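You operate a simulated robot arm through the tools that you are given. There is no shell and no other tool.

Carry out the task below with a simulated robot arm. There is one attempt and no reset: what you move stays moved.

JOB
Weigh vial No 50 from the blue rack in milligrams and press print.
Fine: no tare, it reads zero; top door, shut again before one print on a stable reading; the vial stays on the pan. Set down upright: what you pick out.

The check looks at the end state, three seconds after you hand in, the way a careful person would. Anything else that was tipped, shoved, dropped, spilled or broken makes it a failure.

ROBOT AND FRAMES
A 7-joint arm with a two-finger parallel gripper, fixed in place. Base frame: the origin is on the floor under the middle of its stand, x ahead of it, y to its left, z up. Units: mm, rad, N and s.
With the tool pointing down near the work surface it reaches from about 440 to 900 mm from the base axis. Its first joint turns from -0.297 to 2.199 rad. Payload 1.57 kg.
The TCP is the grasp point between the finger pads, 30 mm short of the fingertips. In the tool frame z runs along the fingers and y along their closing line. Largest opening 80 mm; finger width 17, thickness 12; the body of the gripper, 40 by 82 mm, starts 80 mm behind the TCP.
Orientation is that of the tool frame in the base frame, as a unit quaternion [w, x, y, z]. With the fingers straight down and closing along the base's y, the tool's x points along the base's -x, its y along +y and its z along -z.

CONTROLS
- The arm moves only by the tool step_arm. Its argument "motion" is text: rows parted by semicolons, each of 7 numbers parted by spaces: the gripper command, from -1 (fully open) to 1 (shut), values between in proportion, then the shift along the tool's x, y, z in units of 500 mm (1.0 is 500 mm), then the turn, a rotation vector about the tool's x, y, z in units of 90 degrees (1.0 is 90 degrees). In form: claw x y z wx wy wz; .... A call has 1 to 20 rows; each row is the pose to reach, as a shift and turn from the pose commanded when the call began, along the tool's axes at that moment. A call with a number of a shift or a turn outside -1 to 1 is refused whole. Rows are played at 5 a second. More than 50 mm and 0.15 rad between two rows, or a gripper value outside its range, and nothing of the call is played. A pose out of reach is approached as far as the arm can. The call stops where the force on the tool passes 40 N (or 10 N more than at its start, if that is more) or the arm is blocked; 0.2 s more then pass. Each finger travels about 45 mm/s and halts on what it meets, pressing with about 25 N; the grip force reading is that of the motor and also rises with nothing between the fingers. The clock runs only during rows and for 0.2 s after the last one: add rows that repeat a pose to give the fingers time. It gives the time, the measured TCP pose, the force on the tool (base axes), the opening and the grip force at its end, in the units of the frame above (readings bear some noise), with the torque about the TCP (base axes, N m) and any sound that the robot's microphone picked up.
- Cameras (640 x 400 px; columns grow to the right, rows downward): "scene" is fixed at [220.1, -657.6, 1676.6]; the picture's right is [0.89, -0.46, 0.00], its down [-0.37, -0.71, -0.60] and it looks along [0.28, 0.53, -0.80] (base axes); focal length 214 px, centre (320, 200). "wrist" rides on the gripper at [72, -7, -122] in the tool frame; the picture's right is [0.09, 1.00, 0.00], its down [-0.84, 0.08, -0.54] and it looks along [-0.54, 0.05, 0.84] (tool axes); focal length 238 px, centre (320, 200). There is no depth. A picture from a camera that has moved, and an enlarged one, comes with that camera's place and axes in the base frame and with its lens. The place of the scene camera against the robot may be out by one fixed shift of up to 12 mm in any direction.
- grab_frame(camera): a new picture of that camera. It takes no simulated time.
- slide_trunk(by): slides the trunk up (or, below 0, down) by that many mm; the arm rides with it, the base frame stays. It gives what a move gives, with no picture.
- enlarge(camera, box): a new picture of the part [left, top, right, bottom] of that camera's present view, enlarged. It takes no simulated time.
- sign_off(): hands the job in; it is judged then, once.

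Nothing tells you positions but the pictures and the camera data. Unless the task says otherwise, let go and move clear before handing in.

The tools are called after "Emit:" as name(argument=value, ...) on one line, values as JSON. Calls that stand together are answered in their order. step_arm: Moves the arm, as the interface text tells. Its arguments: {"type":"object","properties":{"motion":{"type":"string"}},"required":["motion"]} The other tools are called the same way: slide_trunk (by) moves the trunk up or down; grab_frame (camera) takes a picture; enlarge (camera, box) takes an enlarged picture of a part of a camera's view; sign_off () hands the job in.

At the start:

```text
time: 0.0
tcp_pos: [433.7, -20.9, 1381.9]
orientation: [0.0, 0.0, 1.0, 0.0]
contact_force: [0.0, 0.3, 0.6]
torque: [-0.01, 0.0, -0.01]
grip_width: 80.0
grasp_force: 0.0
trunk travel left (down, up): [-725.0, 65.0]
```

scene: 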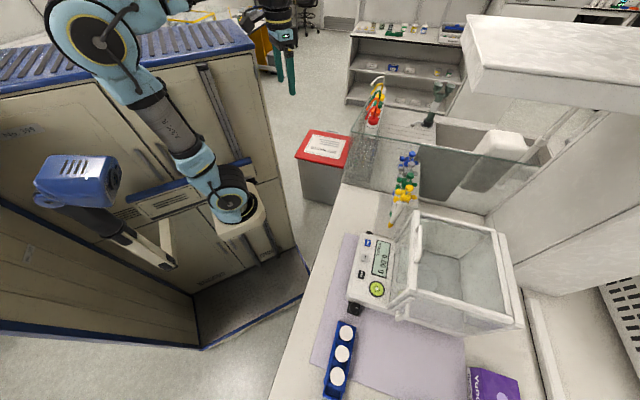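
wrist: 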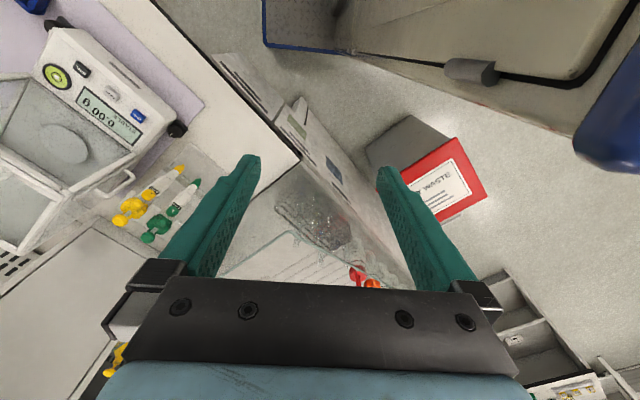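

I see a balance with a glass draft shield on the bench and a blue rack with three white-capped vials in front of it. I'll look closer at these before moving anything.

Emit:
enlarge(camera="scene", box=[300, 200, 460, 400])

Emit:
enlarge(camera="scene", box=[340, 190, 540, 340])

Emit:
enlarge(camera="wrist", box=[0, 0, 240, 260])

```text
2.00 times, centred on (380, 300) of scene
camera zoom: at [220.1, -657.6, 1676.6], right [0.89, -0.46, 0.0], down [-0.37, -0.71, -0.6], along [0.28, 0.53, -0.8], focal length 429 px, centre (200, 0)
```

zoom: 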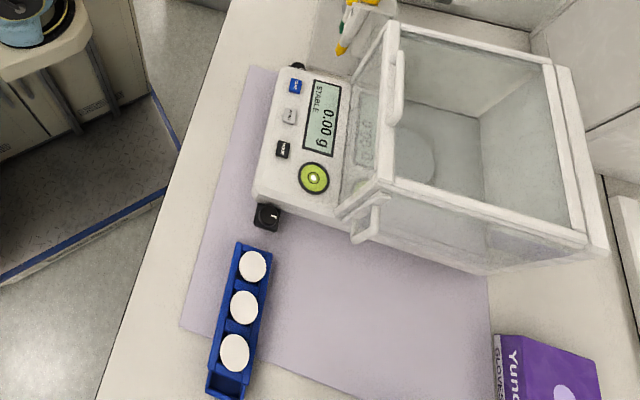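

```text
2.67 times, centred on (440, 265) of scene
camera zoom: at [220.1, -657.6, 1676.6], right [0.89, -0.46, 0.0], down [-0.37, -0.71, -0.6], along [0.28, 0.53, -0.8], focal length 572 px, centre (0, 27)
```

zoom: 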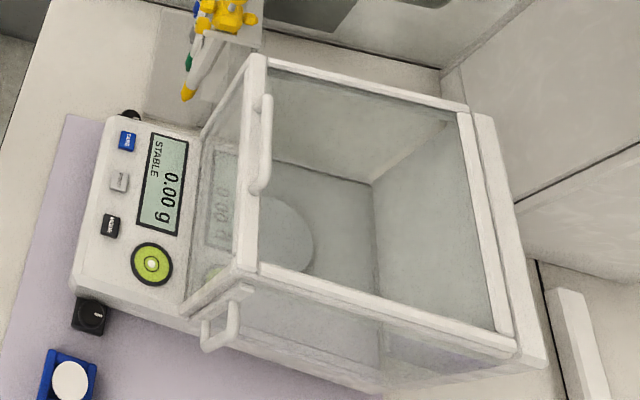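

```text
1.54 times, centred on (120, 130) of wrist
camera zoom: at [362.5, -27.2, 1505.7], right [-0.09, 1.0, 0.0], down [0.84, 0.08, 0.54], along [0.54, 0.05, -0.84], focal length 367 px, centre (628, 308)
```

zoom: 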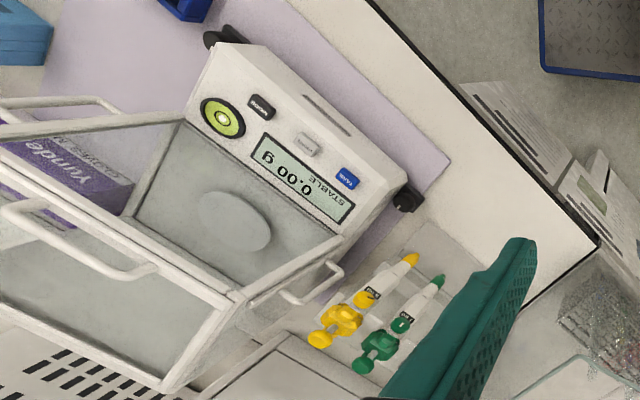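

I need to read the button labels and the markings on the vials, so I'm zooming in further.

Emit:
enlarge(camera="scene", box=[345, 225, 409, 305])

Emit:
enlarge(camera="scene", box=[310, 310, 374, 400])

Emit:
enlarge(camera="wrist", box=[40, 20, 190, 150])

Emit:
enlarge(camera="scene", box=[385, 200, 535, 340])

```text
5.00 times, centred on (377, 265) of scene
camera zoom: at [220.1, -657.6, 1676.6], right [0.89, -0.46, 0.0], down [-0.37, -0.71, -0.6], along [0.28, 0.53, -0.8], focal length 1072 px, centre (35, -125)
```

zoom: 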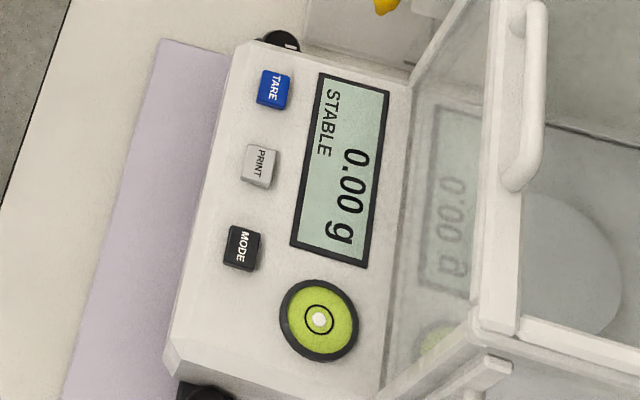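

```text
4.44 times, centred on (342, 355) of scene
camera zoom: at [220.1, -657.6, 1676.6], right [0.89, -0.46, 0.0], down [-0.37, -0.71, -0.6], along [0.28, 0.53, -0.8], focal length 953 px, centre (222, -489)
```

zoom: 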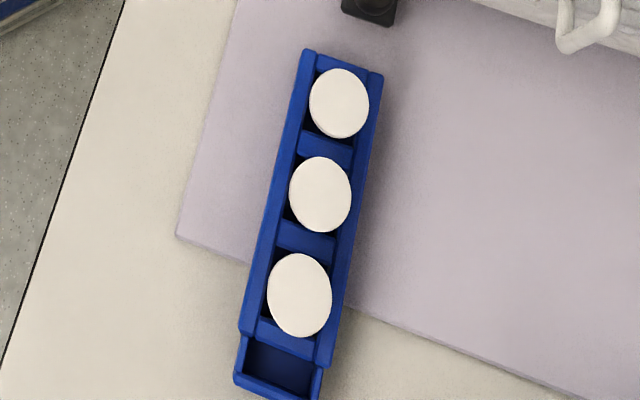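

```text
3.08 times, centred on (115, 85) of wrist
camera zoom: at [362.5, -27.2, 1505.7], right [-0.09, 1.0, 0.0], down [0.84, 0.08, 0.54], along [0.54, 0.05, -0.84], focal length 733 px, centre (951, 554)
```

zoom: 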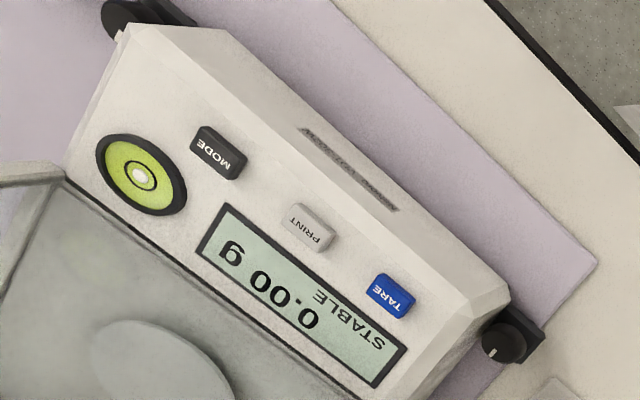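

```text
2.86 times, centred on (460, 270) of scene
camera zoom: at [220.1, -657.6, 1676.6], right [0.89, -0.46, 0.0], down [-0.37, -0.71, -0.6], along [0.28, 0.53, -0.8], focal length 613 px, centre (-80, 0)
```

zoom: 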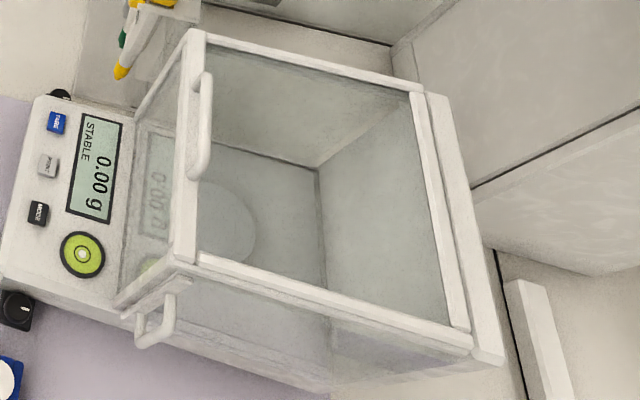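

MODE, PRINT and TARE are on the front panel of a balance turned about 45° to my base, and its top door handle is at the front of the shield. The blue rack stands to its right, at around (285, -675). I'll turn the tool 45° and move the wrist camera toward the rack for a closer look.

Emit:
step_arm(motion="-1 0.025 -0.075 0.015 0 0 0.0625; -1 0.05 -0.15 0.03 0 0 0.125; -1 0.075 -0.225 0.045 0 0 0.1875; -1 0.1 -0.3 0.06 0 0 0.25; -1 0.125 -0.375 0.075 0 0 0.3125; -1 0.15 -0.45 0.09 0 0 0.375; -1 0.175 -0.525 0.105 0 0 0.4375; -1 0.2 -0.6 0.12 0 0 0.5; -1 0.2 -0.6 0.12 0 0 0.5")

Emit:
grab_frame(camera="wrist")

Emit:
grab_frame(camera="scene")

```text
time: 2.0
tcp_pos: [333.3, -339.7, 1299.6]
orientation: [0.0, 0.383, 0.924, 0.001]
contact_force: [1.5, -0.7, 0.2]
torque: [0.01, 0.01, -0.04]
grip_width: 79.8
grasp_force: 0.1
out of reach, approached as far as the arm can: row 2, 3, 4, 5, 6, 7, 8, 9
trunk travel left (down, up): [-725.0, 65.0]
```

```text
taken
camera wrist: at [279.5, -293.2, 1421.5], right [0.64, 0.77, 0.0], down [0.65, -0.54, 0.54], along [0.42, -0.35, -0.84], focal length 238 px, centre (320, 200)
```

wrist: 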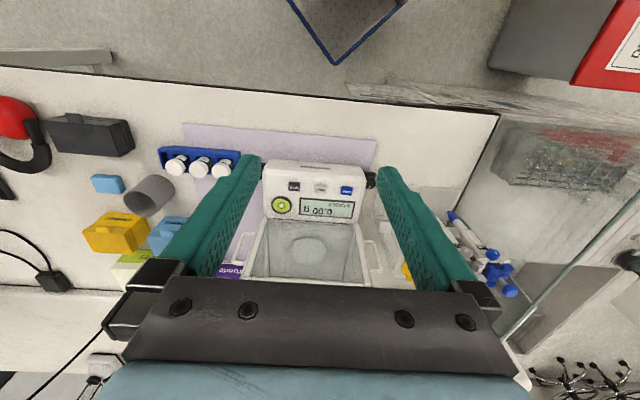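

```text
taken
```

scene: 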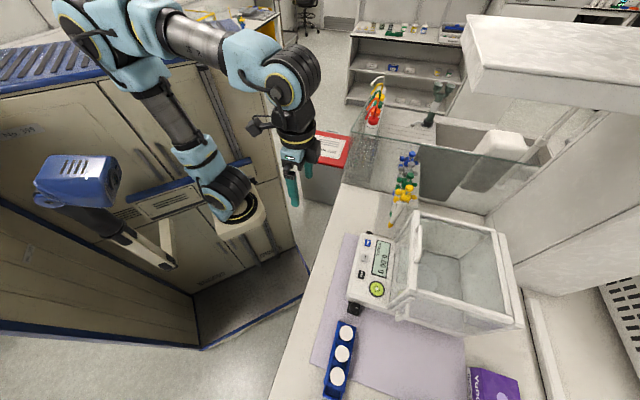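

The rack and the balance are both in the wrist view now, so I'm enlarging each of them.

Emit:
enlarge(camera="wrist", box=[140, 130, 260, 205])

Emit:
enlarge(camera="wrist", box=[230, 140, 410, 290])

Emit:
enlarge(camera="wrist", box=[0, 60, 260, 300])

```text
5.33 times, centred on (200, 168) of wrist
camera zoom: at [279.5, -293.2, 1421.5], right [0.64, 0.77, 0.0], down [0.65, -0.54, 0.54], along [0.42, -0.35, -0.84], focal length 1271 px, centre (960, 373)
```

zoom: 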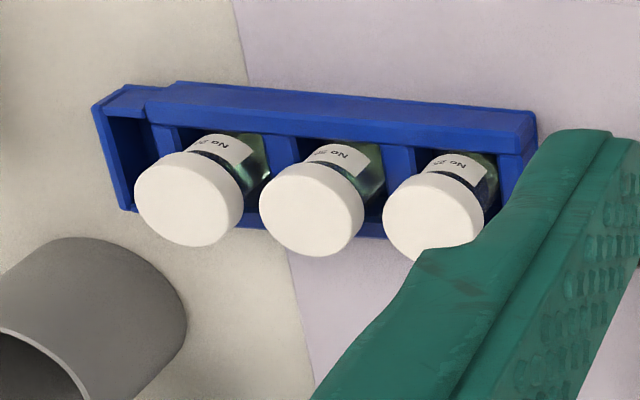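

```text
2.67 times, centred on (320, 215) of wrist
camera zoom: at [279.5, -293.2, 1421.5], right [0.64, 0.77, 0.0], down [0.65, -0.54, 0.54], along [0.42, -0.35, -0.84], focal length 636 px, centre (320, 160)
```

zoom: 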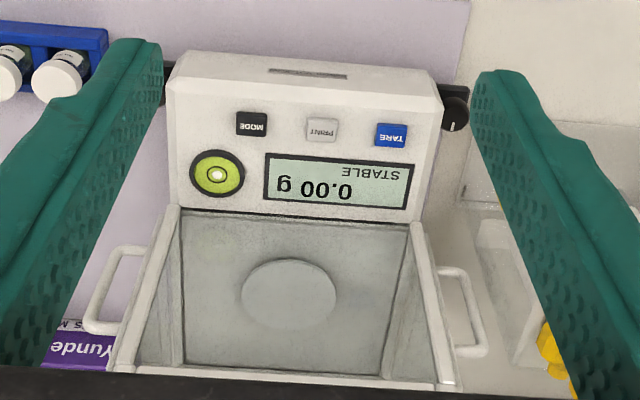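

```text
1.67 times, centred on (130, 180) of wrist
camera zoom: at [279.5, -293.2, 1421.5], right [0.64, 0.77, 0.0], down [0.65, -0.54, 0.54], along [0.42, -0.35, -0.84], focal length 397 px, centre (637, 233)
```

zoom: 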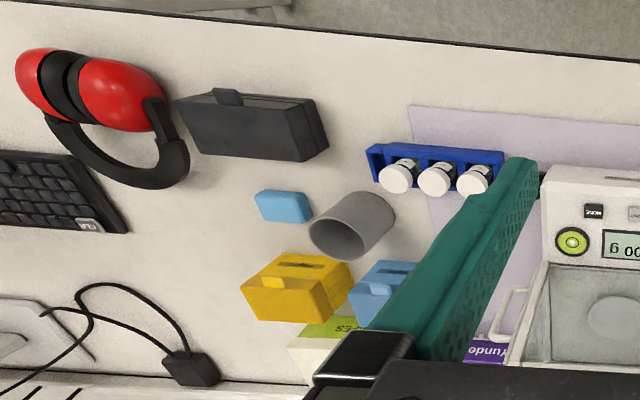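

The vials stand upright in the rack with their labels facing the front. I'll bring the camera closer to read the numbers.

Emit:
step_arm(motion="-1 -0.021 -0.065 0.055 0 0 0; -1 -0.042 -0.13 0.11 0 0 0; -1 -0.063 -0.195 0.165 0 0 0; -1 -0.084 -0.26 0.22 0 0 0; -1 -0.105 -0.325 0.275 0 0 0; -1 -0.126 -0.39 0.33 0 0 0; -1 -0.147 -0.455 0.385 0 0 0; -1 -0.168 -0.52 0.44 0 0 0; -1 -0.168 -0.52 0.44 0 0 0")

Emit:
grab_frame(camera="wrist")

Emit:
grab_frame(camera="scene")

```text
time: 4.0
tcp_pos: [211.6, -586.9, 1078.3]
orientation: [0.0, 0.383, 0.924, -0.001]
contact_force: [-0.2, -0.4, -1.0]
torque: [-0.02, 0.02, -0.02]
grip_width: 80.1
grasp_force: 0.1
trunk travel left (down, up): [-725.0, 65.0]
```

```text
taken
camera wrist: at [156.9, -539.1, 1200.4], right [0.64, 0.77, 0.0], down [0.65, -0.54, 0.54], along [0.42, -0.35, -0.84], focal length 238 px, centre (320, 200)
```

wrist: 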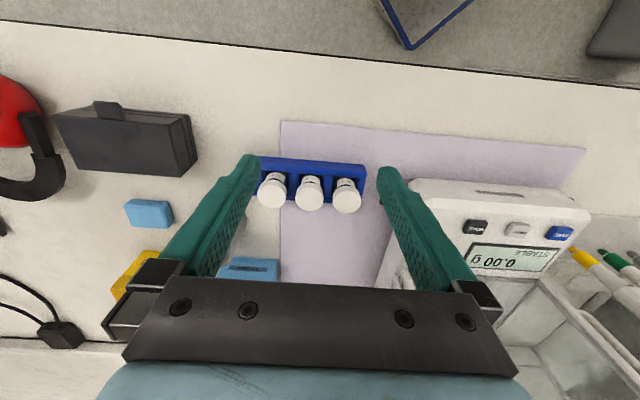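

```text
taken
```

scene: 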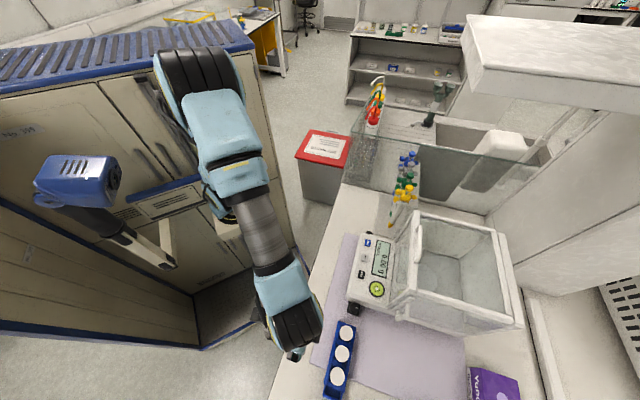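

Emit:
enlarge(camera="wrist", box=[250, 145, 378, 225])

Emit:
enlarge(camera="wrist", box=[255, 165, 319, 205])

Emit:
enlarge(camera="wrist", box=[310, 165, 374, 205])

```text
5.00 times, centred on (314, 185) of wrist
camera zoom: at [156.9, -539.1, 1200.4], right [0.64, 0.77, 0.0], down [0.65, -0.54, 0.54], along [0.42, -0.35, -0.84], focal length 1192 px, centre (350, 275)
```

zoom: 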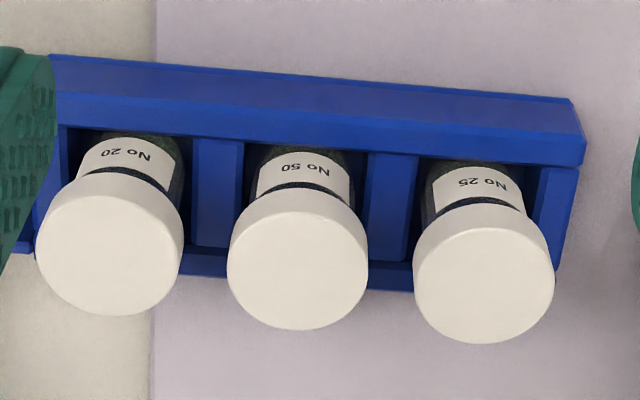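

```text
10.00 times, centred on (287, 185) of wrist
camera zoom: at [156.9, -539.1, 1200.4], right [0.64, 0.77, 0.0], down [0.65, -0.54, 0.54], along [0.42, -0.35, -0.84], focal length 2384 px, centre (650, 350)
```

zoom: 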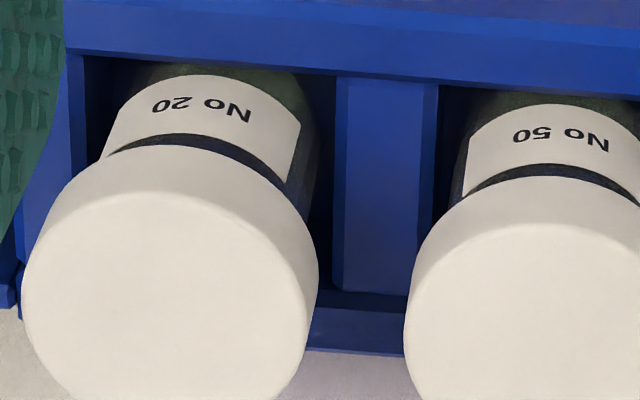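

```text
10.00 times, centred on (342, 185) of wrist
camera zoom: at [156.9, -539.1, 1200.4], right [0.64, 0.77, 0.0], down [0.65, -0.54, 0.54], along [0.42, -0.35, -0.84], focal length 2384 px, centre (100, 350)
```

zoom: 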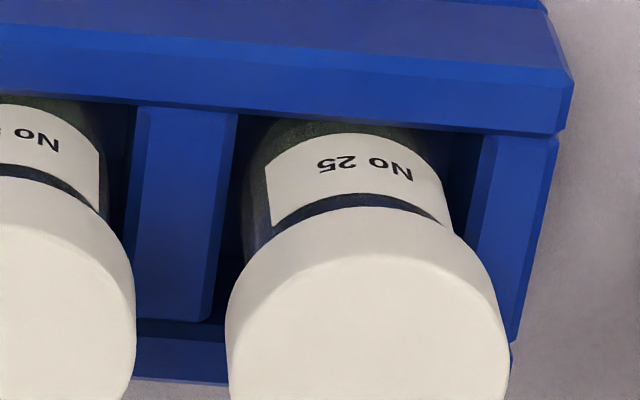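

The middle vial is No 50, with No 20 and No 25 on either side of it. Next I'll move left, back and up with the tool tilted, to see the balance's top door and its handle.

Emit:
step_arm(motion="-1 0.021 0.066 -0.042 0 -0.0375 0; -1 0.042 0.132 -0.085 0 -0.075 0; -1 0.063 0.198 -0.127 0 -0.1125 0; -1 0.085 0.265 -0.17 0 -0.15 0; -1 0.106 0.331 -0.212 0 -0.1875 0; -1 0.127 0.397 -0.255 0 -0.225 0; -1 0.148 0.463 -0.297 0 -0.2625 0; -1 0.17 0.53 -0.34 0 -0.3 0; -1 0.17 0.53 -0.34 0 -0.3 0")

Emit:
grab_frame(camera="wrist")

Emit:
enlarge(camera="wrist", box=[220, 60, 420, 300])

```text
time: 6.0
tcp_pos: [365.1, -399.5, 1189.5]
orientation: [0.215, 0.372, 0.899, -0.089]
contact_force: [0.2, -0.3, 0.6]
torque: [-0.01, -0.01, -0.02]
grip_width: 79.9
grasp_force: 0.1
out of reach, approached as far as the arm can: row 6, 7, 8, 9
trunk travel left (down, up): [-725.0, 65.0]
```

```text
taken
camera wrist: at [276.3, -319.8, 1266.7], right [0.65, 0.76, -0.04], down [0.41, -0.3, 0.86], along [0.65, -0.57, -0.5], focal length 238 px, centre (320, 200)
```

wrist: 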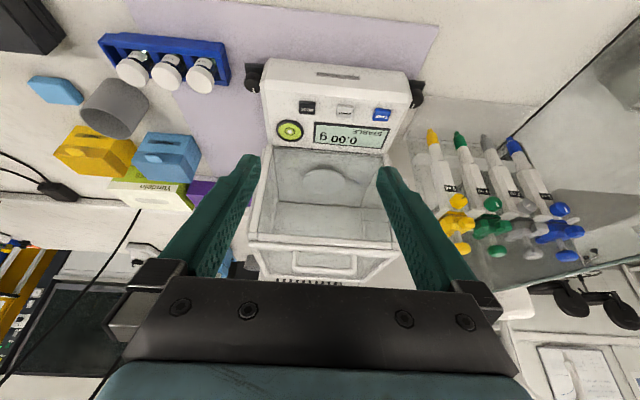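

```text
1.67 times, centred on (320, 180) of wrist
camera zoom: at [276.3, -319.8, 1266.7], right [0.65, 0.76, -0.04], down [0.41, -0.3, 0.86], along [0.65, -0.57, -0.5], focal length 397 px, centre (320, 233)
```

zoom: 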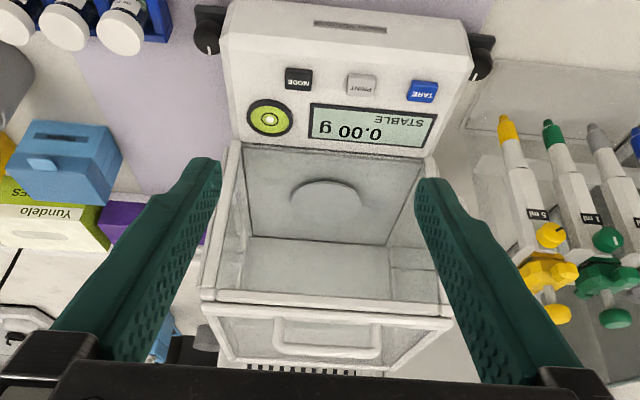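

The top door's U-shaped handle is near the front edge of the shield top. I want a sharper look at how that door and handle are built.

Emit:
enlarge(camera="scene", box=[395, 205, 459, 245])

Emit:
enlarge(camera="scene", box=[390, 240, 454, 330])

Emit:
enlarge(camera="scene", box=[460, 215, 530, 340])

Emit:
enlarge(camera="wrist", box=[240, 225, 410, 290])

```text
10.00 times, centred on (427, 225) of scene
camera zoom: at [220.1, -657.6, 1676.6], right [0.89, -0.46, 0.0], down [-0.37, -0.71, -0.6], along [0.28, 0.53, -0.8], focal length 2145 px, centre (-750, -50)
```

zoom: 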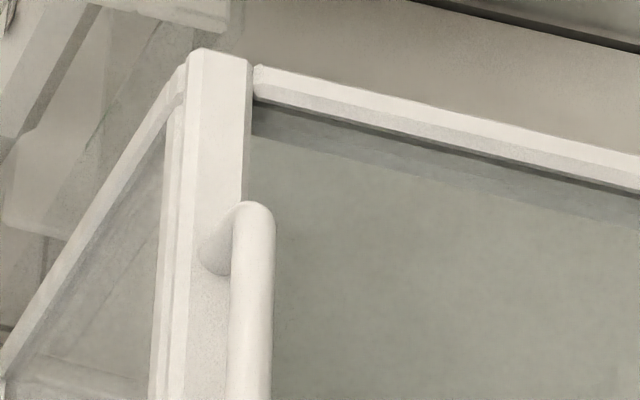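

```text
4.44 times, centred on (422, 285) of scene
camera zoom: at [220.1, -657.6, 1676.6], right [0.89, -0.46, 0.0], down [-0.37, -0.71, -0.6], along [0.28, 0.53, -0.8], focal length 953 px, centre (-133, -178)
```

zoom: 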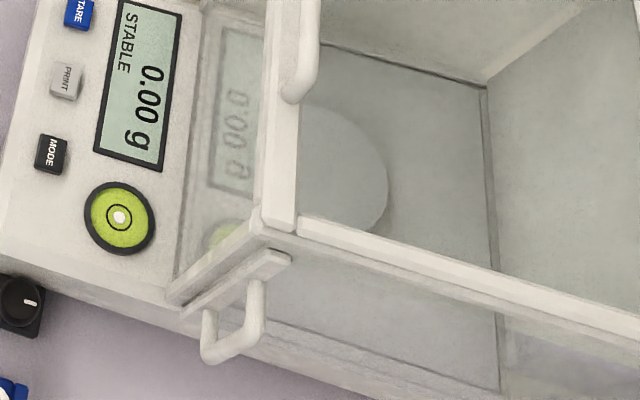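

```text
3.20 times, centred on (495, 278) of scene
camera zoom: at [220.1, -657.6, 1676.6], right [0.89, -0.46, 0.0], down [-0.37, -0.71, -0.6], along [0.28, 0.53, -0.8], focal length 686 px, centre (-240, -48)
```

zoom: 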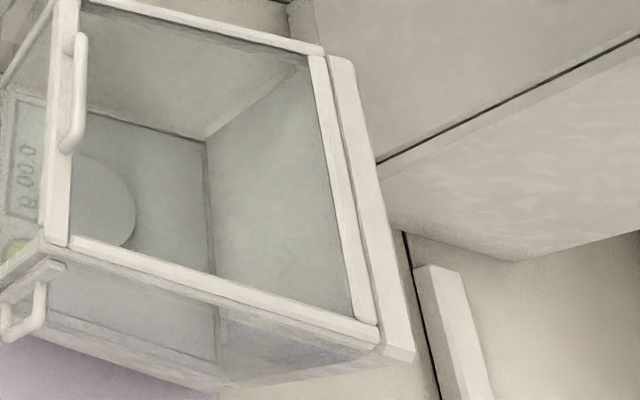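

```text
3.76 times, centred on (325, 258) of wrist
camera zoom: at [276.3, -319.8, 1266.7], right [0.65, 0.76, -0.04], down [0.41, -0.3, 0.86], along [0.65, -0.57, -0.5], focal length 897 px, centre (301, -16)
```

zoom: 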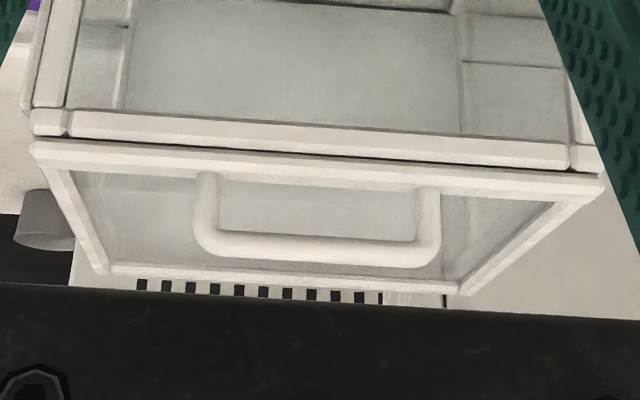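

The top door is a framed glass panel with an upright U-handle, at roughly z≈1174. Before moving on I'll use this view for a better estimate of the vial and rack heights.

Emit:
enlarge(camera="wrist", box=[90, 20, 250, 120])

Emit:
enlarge(camera="wrist", box=[240, 50, 430, 170])

Emit:
enlarge(camera="wrist", box=[240, 140, 410, 290])

```text
4.00 times, centred on (170, 70) of wrist
camera zoom: at [276.3, -319.8, 1266.7], right [0.65, 0.76, -0.04], down [0.41, -0.3, 0.86], along [0.65, -0.57, -0.5], focal length 953 px, centre (920, 720)
```

zoom: 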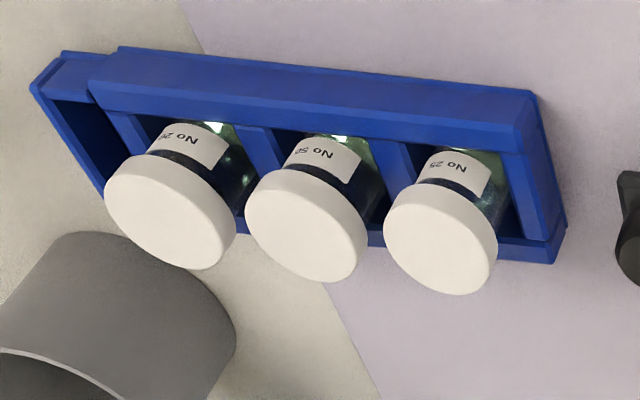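

```text
3.33 times, centred on (335, 110) of wrist
camera zoom: at [276.3, -319.8, 1266.7], right [0.65, 0.76, -0.04], down [0.41, -0.3, 0.86], along [0.65, -0.57, -0.5], focal length 794 px, centre (270, 500)
```

zoom: 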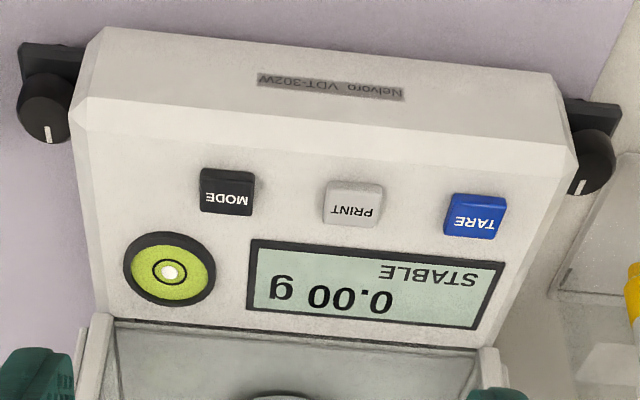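

```text
2.67 times, centred on (325, 215) of wrist
camera zoom: at [276.3, -319.8, 1266.7], right [0.65, 0.76, -0.04], down [0.41, -0.3, 0.86], along [0.65, -0.57, -0.5], focal length 636 px, centre (307, 160)
```

zoom: 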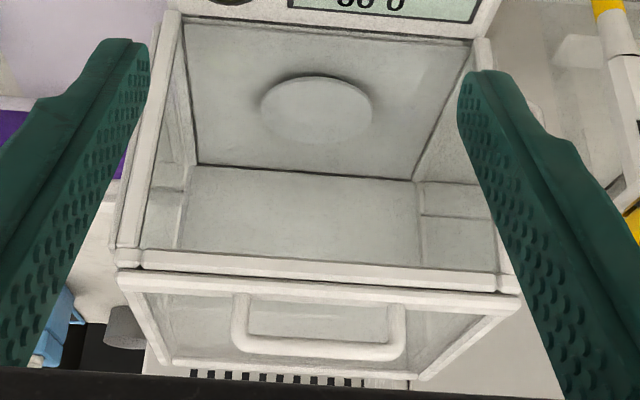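

I make out the vial caps at z≈904, the pan at about b≈865 mm out with z≈960, and the shield top at about 1150. I'll raise the trunk for reach at the top door and then take up the pose with the fingers closing front to back.

Emit:
slide_trunk(by=60)

```text
time: 7.0
tcp_pos: [364.8, -401.2, 1249.3]
orientation: [0.216, 0.372, 0.898, -0.089]
contact_force: [0.0, -0.2, 0.5]
torque: [-0.01, 0.04, -0.01]
grip_width: 80.0
grasp_force: 0.1
trunk travel left (down, up): [-785.0, 5.0]
```

Emit:
step_arm(motion="-1 -0.0235 0.0043 0.012 0.0196 0.0196 0.0816; -1 -0.0469 0.0086 0.0239 0.0392 0.0392 0.1633; -1 -0.0704 0.0129 0.0359 0.0588 0.0588 0.2449; -1 -0.0939 0.0171 0.0478 0.0784 0.0784 0.3266; -1 -0.1173 0.0214 0.0598 0.098 0.098 0.4082; -1 -0.1408 0.0257 0.0717 0.1176 0.1176 0.4899; -1 -0.1643 0.03 0.0837 0.1372 0.1372 0.5715; -1 -0.1877 0.0343 0.0956 0.1568 0.1568 0.6531; -1 -0.2112 0.0386 0.1076 0.1764 0.1764 0.7348; -1 -0.2347 0.0428 0.1195 0.196 0.196 0.8164; -1 -0.2581 0.0471 0.1315 0.2156 0.2156 0.8981; -1 -0.2816 0.0514 0.1434 0.2352 0.2352 0.9797; -1 -0.2816 0.0514 0.1434 0.2352 0.2352 0.9797")

Emit:
grab_frame(camera="wrist")

Emit:
grab_frame(camera="scene")

```text
time: 9.8
tcp_pos: [493.7, -493.5, 1250.2]
orientation: [-0.001, 0.924, 0.383, -0.001]
contact_force: [-0.3, 0.7, -0.8]
torque: [0.0, 0.01, 0.01]
grip_width: 80.2
grasp_force: 0.1
trunk travel left (down, up): [-785.0, 5.0]
```

```text
taken
camera wrist: at [541.3, -437.5, 1372.9], right [0.77, -0.64, 0.0], down [-0.54, -0.65, 0.54], along [-0.35, -0.42, -0.84], focal length 238 px, centre (320, 200)
```

wrist: 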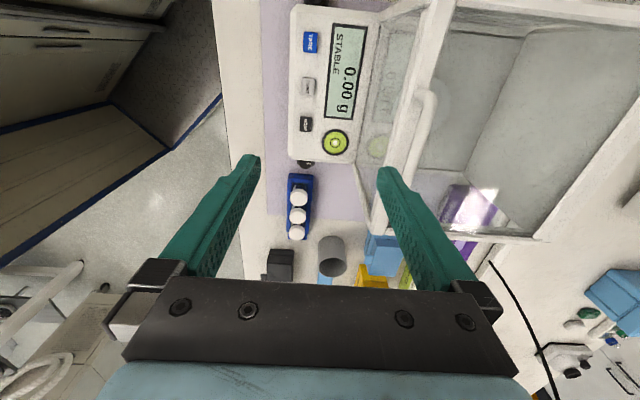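

```text
taken
```

scene: 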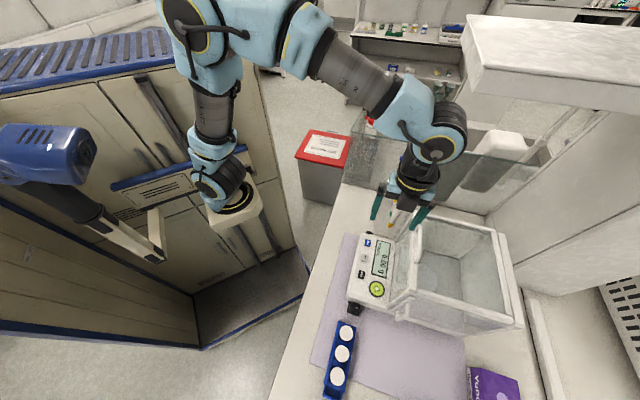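

Emit:
enlarge(camera="wrist", box=[340, 0, 500, 200])

Emit:
enlarge(camera="wrist", box=[270, 0, 430, 100])

Emit:
enlarge(camera="wrist", box=[260, 90, 420, 250])

```text
2.00 times, centred on (420, 100) of wrist
camera zoom: at [541.3, -437.5, 1372.9], right [0.77, -0.64, 0.0], down [-0.54, -0.65, 0.54], along [-0.35, -0.42, -0.84], focal length 477 px, centre (120, 400)
```

zoom: 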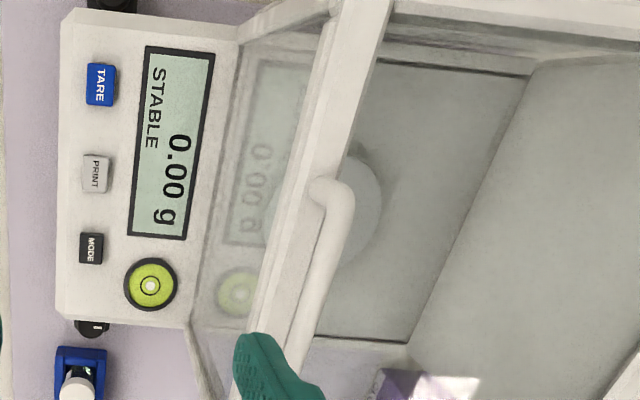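

```text
4.00 times, centred on (350, 50) of wrist
camera zoom: at [541.3, -437.5, 1372.9], right [0.77, -0.64, 0.0], down [-0.54, -0.65, 0.54], along [-0.35, -0.42, -0.84], focal length 953 px, centre (200, 800)
```

zoom: 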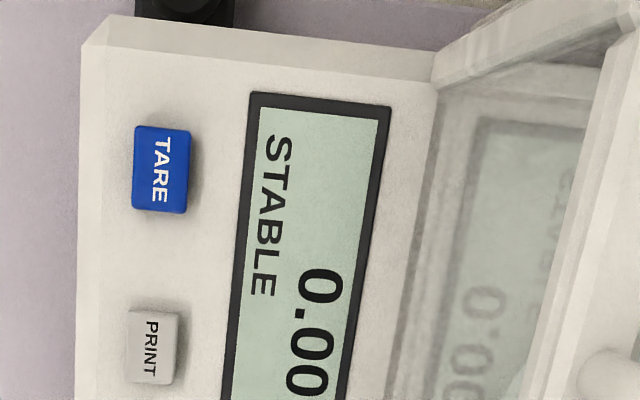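

```text
2.50 times, centred on (340, 170) of wrist
camera zoom: at [541.3, -437.5, 1372.9], right [0.77, -0.64, 0.0], down [-0.54, -0.65, 0.54], along [-0.35, -0.42, -0.84], focal length 596 px, centre (270, 275)
```

zoom: 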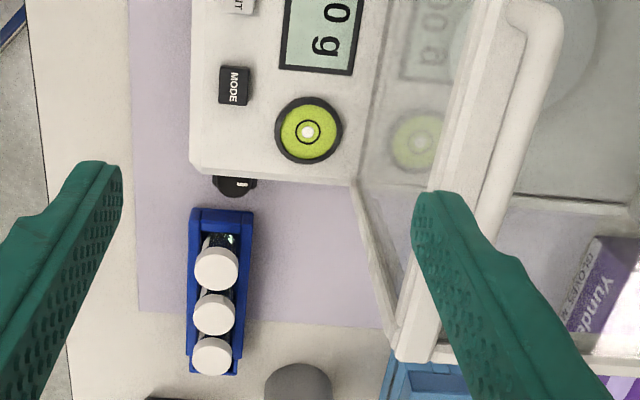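

The reach here is fine. Triangulating with the wrist views alone puts the handle bar at about b=777, r=-5, z=1177, so the scene camera is off by roughly 14 mm. I'll move above the handle and check the alignment.

Emit:
step_arm(motion="-1 0.004 0.05 0.013 0 0 0; -1 0.008 0.105 0.026 0 0 0; -1 0.01 0.158 0.04 0 0 0; -1 0.01 0.158 0.04 0 0 0")

Emit:
grab_frame(camera="wrist")

Emit:
grab_frame(camera="scene")

```text
time: 10.8
tcp_pos: [554.2, -546.5, 1230.2]
orientation: [-0.001, 0.924, 0.383, -0.001]
contact_force: [0.1, 0.1, 0.7]
torque: [0.0, -0.02, 0.03]
grip_width: 80.1
grasp_force: 0.0
trunk travel left (down, up): [-785.0, 5.0]
```

```text
taken
camera wrist: at [601.6, -489.8, 1352.8], right [0.77, -0.64, 0.0], down [-0.54, -0.65, 0.54], along [-0.35, -0.42, -0.84], focal length 238 px, centre (320, 200)
```

wrist: 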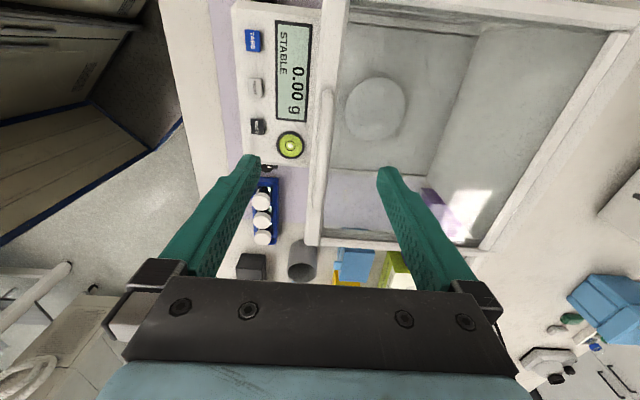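

```text
taken
```

scene: 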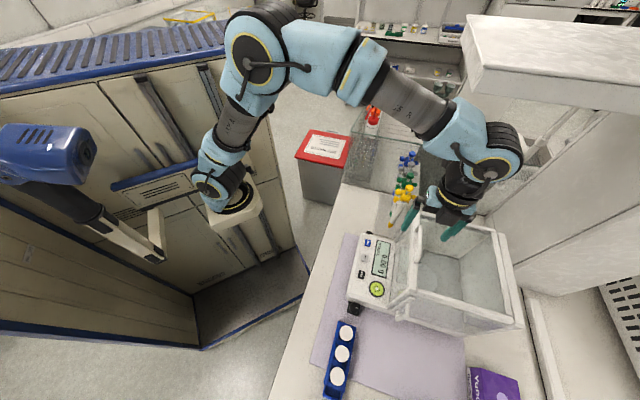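

I'm straddling the handle from above. Before pushing further back I want to know where the overhead shelf is, so the forearm stays clear of it.

Emit:
enlarge(camera="scene", box=[400, 0, 640, 200])

Emit:
enlarge(camera="scene", box=[440, 150, 640, 400])

Emit:
enlarge(camera="wrist", box=[230, 0, 420, 260])

Emit:
enlarge(camera="wrist", box=[410, 0, 640, 400])

```text
2.00 times, centred on (520, 100) of scene
camera zoom: at [220.1, -657.6, 1676.6], right [0.89, -0.46, 0.0], down [-0.37, -0.71, -0.6], along [0.28, 0.53, -0.8], focal length 429 px, centre (-80, 400)
```

zoom: 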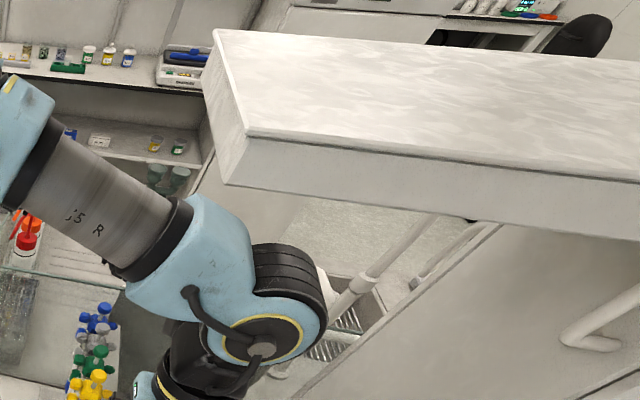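

```text
1.60 times, centred on (540, 275) of scene
camera zoom: at [220.1, -657.6, 1676.6], right [0.89, -0.46, 0.0], down [-0.37, -0.71, -0.6], along [0.28, 0.53, -0.8], focal length 343 px, centre (-32, 80)
```

zoom: 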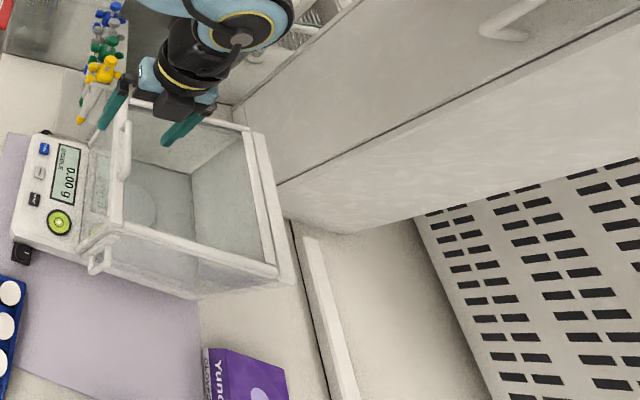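

```text
1.54 times, centred on (325, 130) of wrist
camera zoom: at [601.6, -489.8, 1352.8], right [0.77, -0.64, 0.0], down [-0.54, -0.65, 0.54], along [-0.35, -0.42, -0.84], focal length 367 px, centre (312, 308)
```

zoom: 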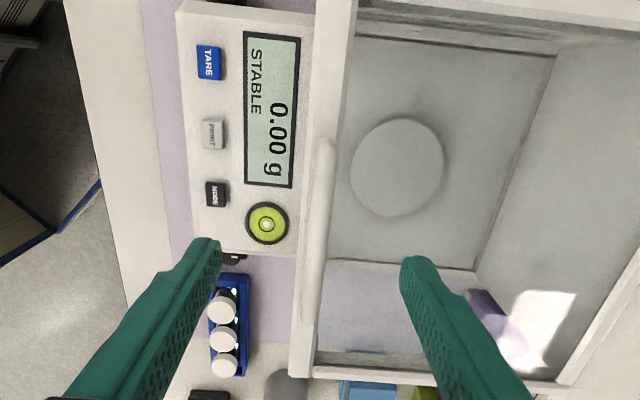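

```text
1.00 times, centred on (525, 200) of wrist (not enlarged: the box is as wide or as high as the picture)
camera zoom: at [601.6, -489.8, 1352.8], right [0.77, -0.64, 0.0], down [-0.54, -0.65, 0.54], along [-0.35, -0.42, -0.84], focal length 238 px, centre (115, 200)
```

zoom: 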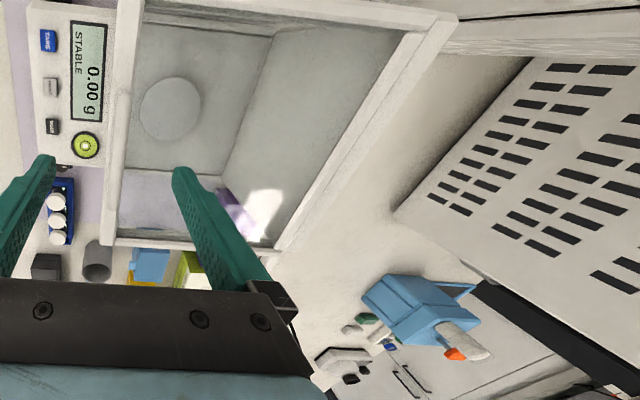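

Emit:
enlarge(camera="scene", box=[560, 0, 640, 400])

Emit:
enlarge(camera="wrist", box=[560, 0, 640, 400])

Emit:
enlarge(camera="wrist", box=[0, 0, 640, 80])

```text
1.00 times, centred on (600, 200) of scene (not enlarged: the box is as wide or as high as the picture)
camera zoom: at [220.1, -657.6, 1676.6], right [0.89, -0.46, 0.0], down [-0.37, -0.71, -0.6], along [0.28, 0.53, -0.8], focal length 214 px, centre (40, 200)
```

zoom: 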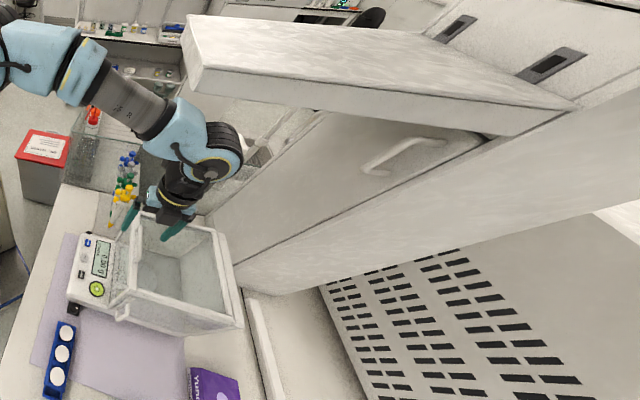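

```text
1.00 times, centred on (600, 200) of wrist (not enlarged: the box is as wide or as high as the picture)
camera zoom: at [601.6, -489.8, 1352.8], right [0.77, -0.64, 0.0], down [-0.54, -0.65, 0.54], along [-0.35, -0.42, -0.84], focal length 238 px, centre (40, 200)
```

zoom: 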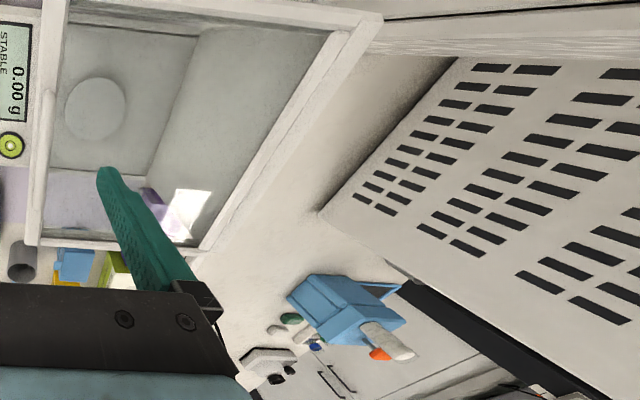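

```text
1.00 times, centred on (320, 40) of wrist (not enlarged: the box is as wide or as high as the picture)
camera zoom: at [601.6, -489.8, 1352.8], right [0.77, -0.64, 0.0], down [-0.54, -0.65, 0.54], along [-0.35, -0.42, -0.84], focal length 238 px, centre (320, 360)
```

zoom: 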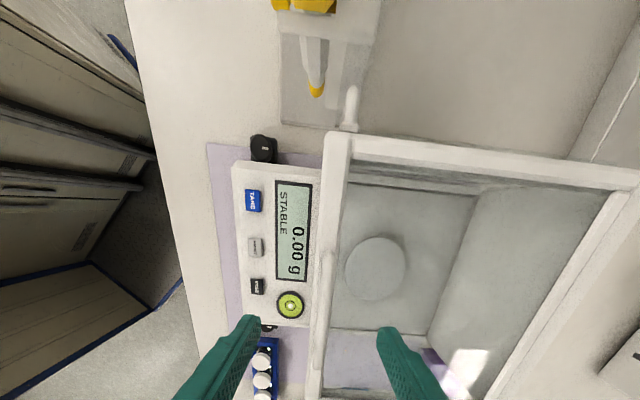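

The structures behind start well beyond the balance, and the shelf sits off to the left at about z≈1500, so I have room. I'll lower the open fingers over the handle bar to about 9 mm above the door frame and close them loosely around it.

Emit:
step_arm(motion="-1 0 0.001 0.024 0 0 0; -1 0 0.003 0.048 0 0 0; -1 0 0.004 0.07 0 0 0; -1 0 0.004 0.07 0 0 0; 0 0 0.004 0.07 0 0 0; 0.5 0 0.004 0.07 0 0 0; 0.5 0 0.004 0.07 0 0 0; 0.5 0 0.004 0.07 0 0 0")

Emit:
grab_frame(camera="wrist")

Emit:
enlarge(camera="scene", box=[390, 160, 518, 240])

```text
time: 12.6
tcp_pos: [556.2, -550.0, 1194.5]
orientation: [0.0, 0.924, 0.383, -0.001]
contact_force: [-0.1, 0.9, -1.3]
torque: [0.01, -0.02, 0.02]
grip_width: 19.9
grasp_force: 0.1
trunk travel left (down, up): [-785.0, 5.0]
```

```text
taken
camera wrist: at [602.8, -492.1, 1317.9], right [0.77, -0.64, 0.0], down [-0.54, -0.65, 0.54], along [-0.35, -0.42, -0.84], focal length 238 px, centre (320, 200)
```

wrist: 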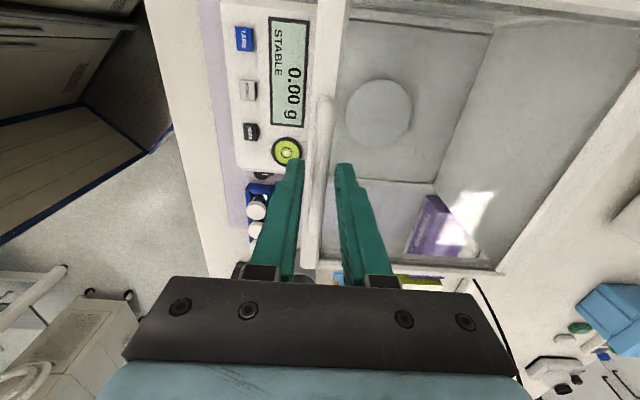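

```text
5.00 times, centred on (454, 200) of scene
camera zoom: at [220.1, -657.6, 1676.6], right [0.89, -0.46, 0.0], down [-0.37, -0.71, -0.6], along [0.28, 0.53, -0.8], focal length 1072 px, centre (-350, 200)
```

zoom: 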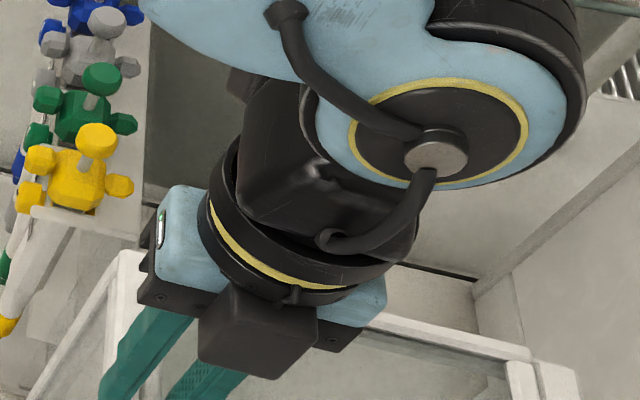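

The fingers straddle the handle with no contact force. I'll push the top door back gently and check that it slides.

Emit:
step_arm(motion="0.5 0 0.02 0 0 0 0; 0.5 0 0.04 0 0 0 0; 0.5 0 0.06 0 0 0 0; 0.5 0 0.08 0 0 0 0; 0.5 0 0.1 0 0 0 0; 0.5 0 0.1 0 0 0 0")

Emit:
grab_frame(camera="wrist")

Emit:
grab_frame(camera="scene")

```text
time: 14.0
tcp_pos: [589.8, -583.3, 1193.9]
orientation: [0.0, 0.924, 0.383, 0.0]
contact_force: [0.3, -0.3, 0.0]
torque: [-0.03, 0.0, 0.0]
grip_width: 19.9
grasp_force: 0.2
trunk travel left (down, up): [-785.0, 5.0]
```

```text
taken
camera wrist: at [637.8, -527.0, 1317.1], right [0.77, -0.64, 0.0], down [-0.54, -0.65, 0.54], along [-0.35, -0.42, -0.84], focal length 238 px, centre (320, 200)
```

wrist: 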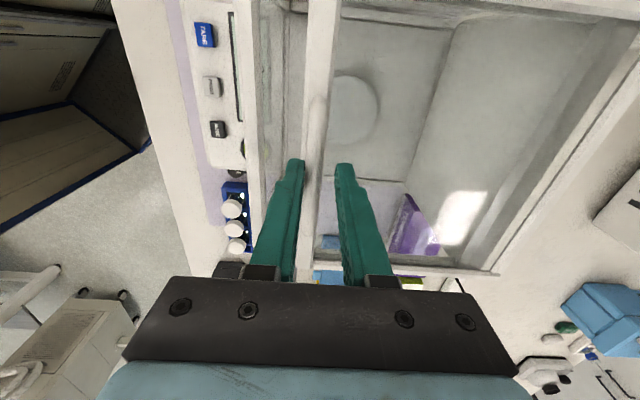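

```text
taken
```

scene: 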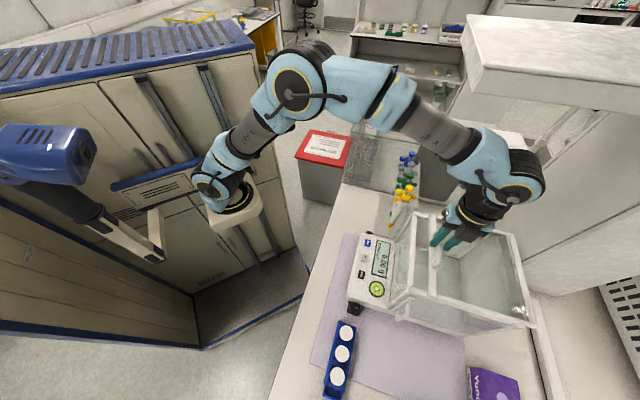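

The door slides freely and has moved about 45 mm. I'll keep pushing.

Emit:
step_arm(motion="0.5 0 0.02 0 0 0 0; 0.5 0 0.04 0 0 0 0; 0.5 0 0.06 0 0 0 0; 0.5 0 0.08 0 0 0 0; 0.5 0 0.1 0 0 0 0; 0.5 0 0.12 0 0 0 0; 0.5 0 0.14 0 0 0 0; 0.5 0 0.14 0 0 0 0")

Emit:
grab_frame(camera="wrist")

Emit:
grab_frame(camera="scene")

```text
time: 15.8
tcp_pos: [639.8, -633.9, 1193.3]
orientation: [-0.001, 0.924, 0.382, -0.001]
contact_force: [-0.6, -0.1, 0.0]
torque: [-0.03, -0.02, 0.01]
grip_width: 20.0
grasp_force: 0.1
trunk travel left (down, up): [-785.0, 5.0]
```

```text
taken
camera wrist: at [687.3, -576.5, 1316.5], right [0.77, -0.64, 0.0], down [-0.54, -0.65, 0.54], along [-0.35, -0.42, -0.84], focal length 238 px, centre (320, 200)
```

wrist: 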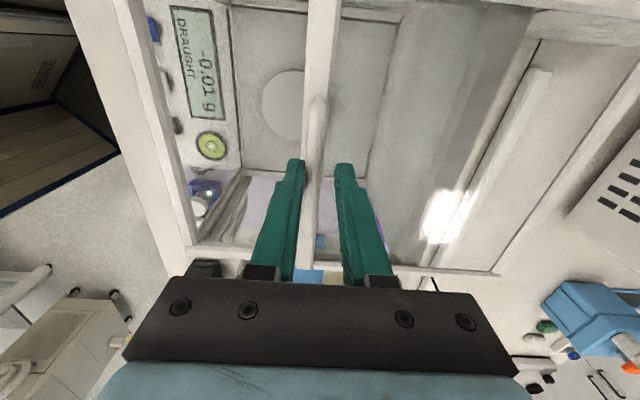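

```text
taken
```

scene: 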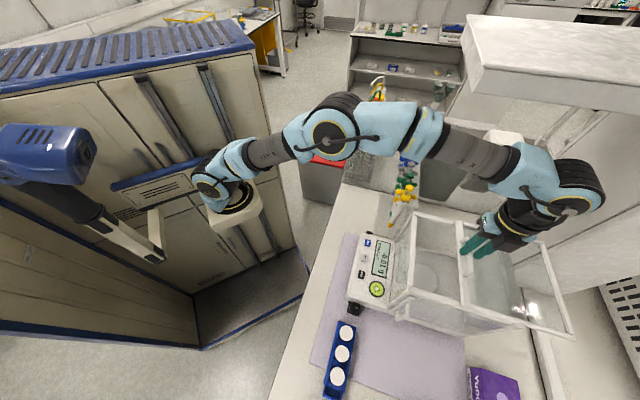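

There's about 120 mm of opening now. I'll push another 40 mm to give the gripper body more room.

Emit:
step_arm(motion="0.5 0 0.02 0 0 0 0; 0.5 0 0.04 0 0 0 0; 0.5 0 0.06 0 0 0 0; 0.5 0 0.08 0 0 0 0; 0.5 0 0.08 0 0 0 0")

Emit:
grab_frame(camera="wrist")

Emit:
enlarge(camera="scene", box=[380, 120, 620, 360])

```text
time: 17.0
tcp_pos: [667.7, -661.5, 1194.0]
orientation: [0.0, 0.924, 0.383, 0.0]
contact_force: [0.8, 0.4, 0.1]
torque: [0.0, -0.04, 0.0]
grip_width: 20.2
grasp_force: 0.0
trunk travel left (down, up): [-785.0, 5.0]
```

```text
taken
camera wrist: at [714.6, -604.8, 1316.6], right [0.77, -0.64, 0.0], down [-0.54, -0.65, 0.54], along [-0.35, -0.42, -0.84], focal length 238 px, centre (320, 200)
```

wrist: 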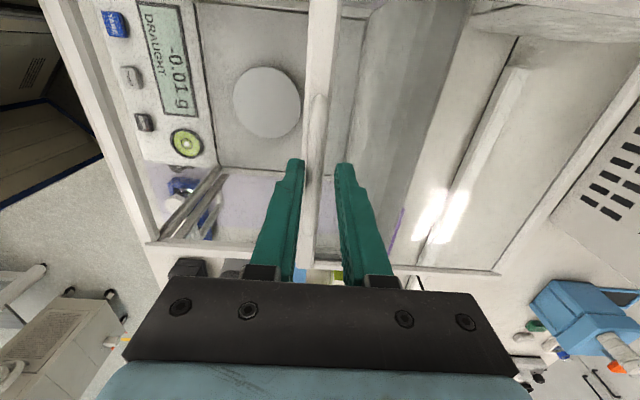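

```text
1.67 times, centred on (500, 240) of scene
camera zoom: at [220.1, -657.6, 1676.6], right [0.89, -0.46, 0.0], down [-0.37, -0.71, -0.6], along [0.28, 0.53, -0.8], focal length 358 px, centre (20, 133)
```

zoom: 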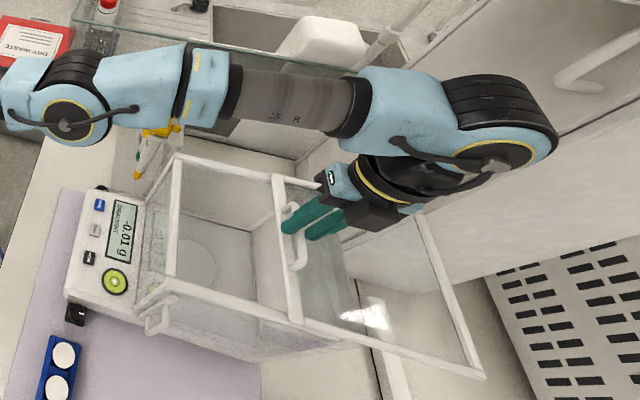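

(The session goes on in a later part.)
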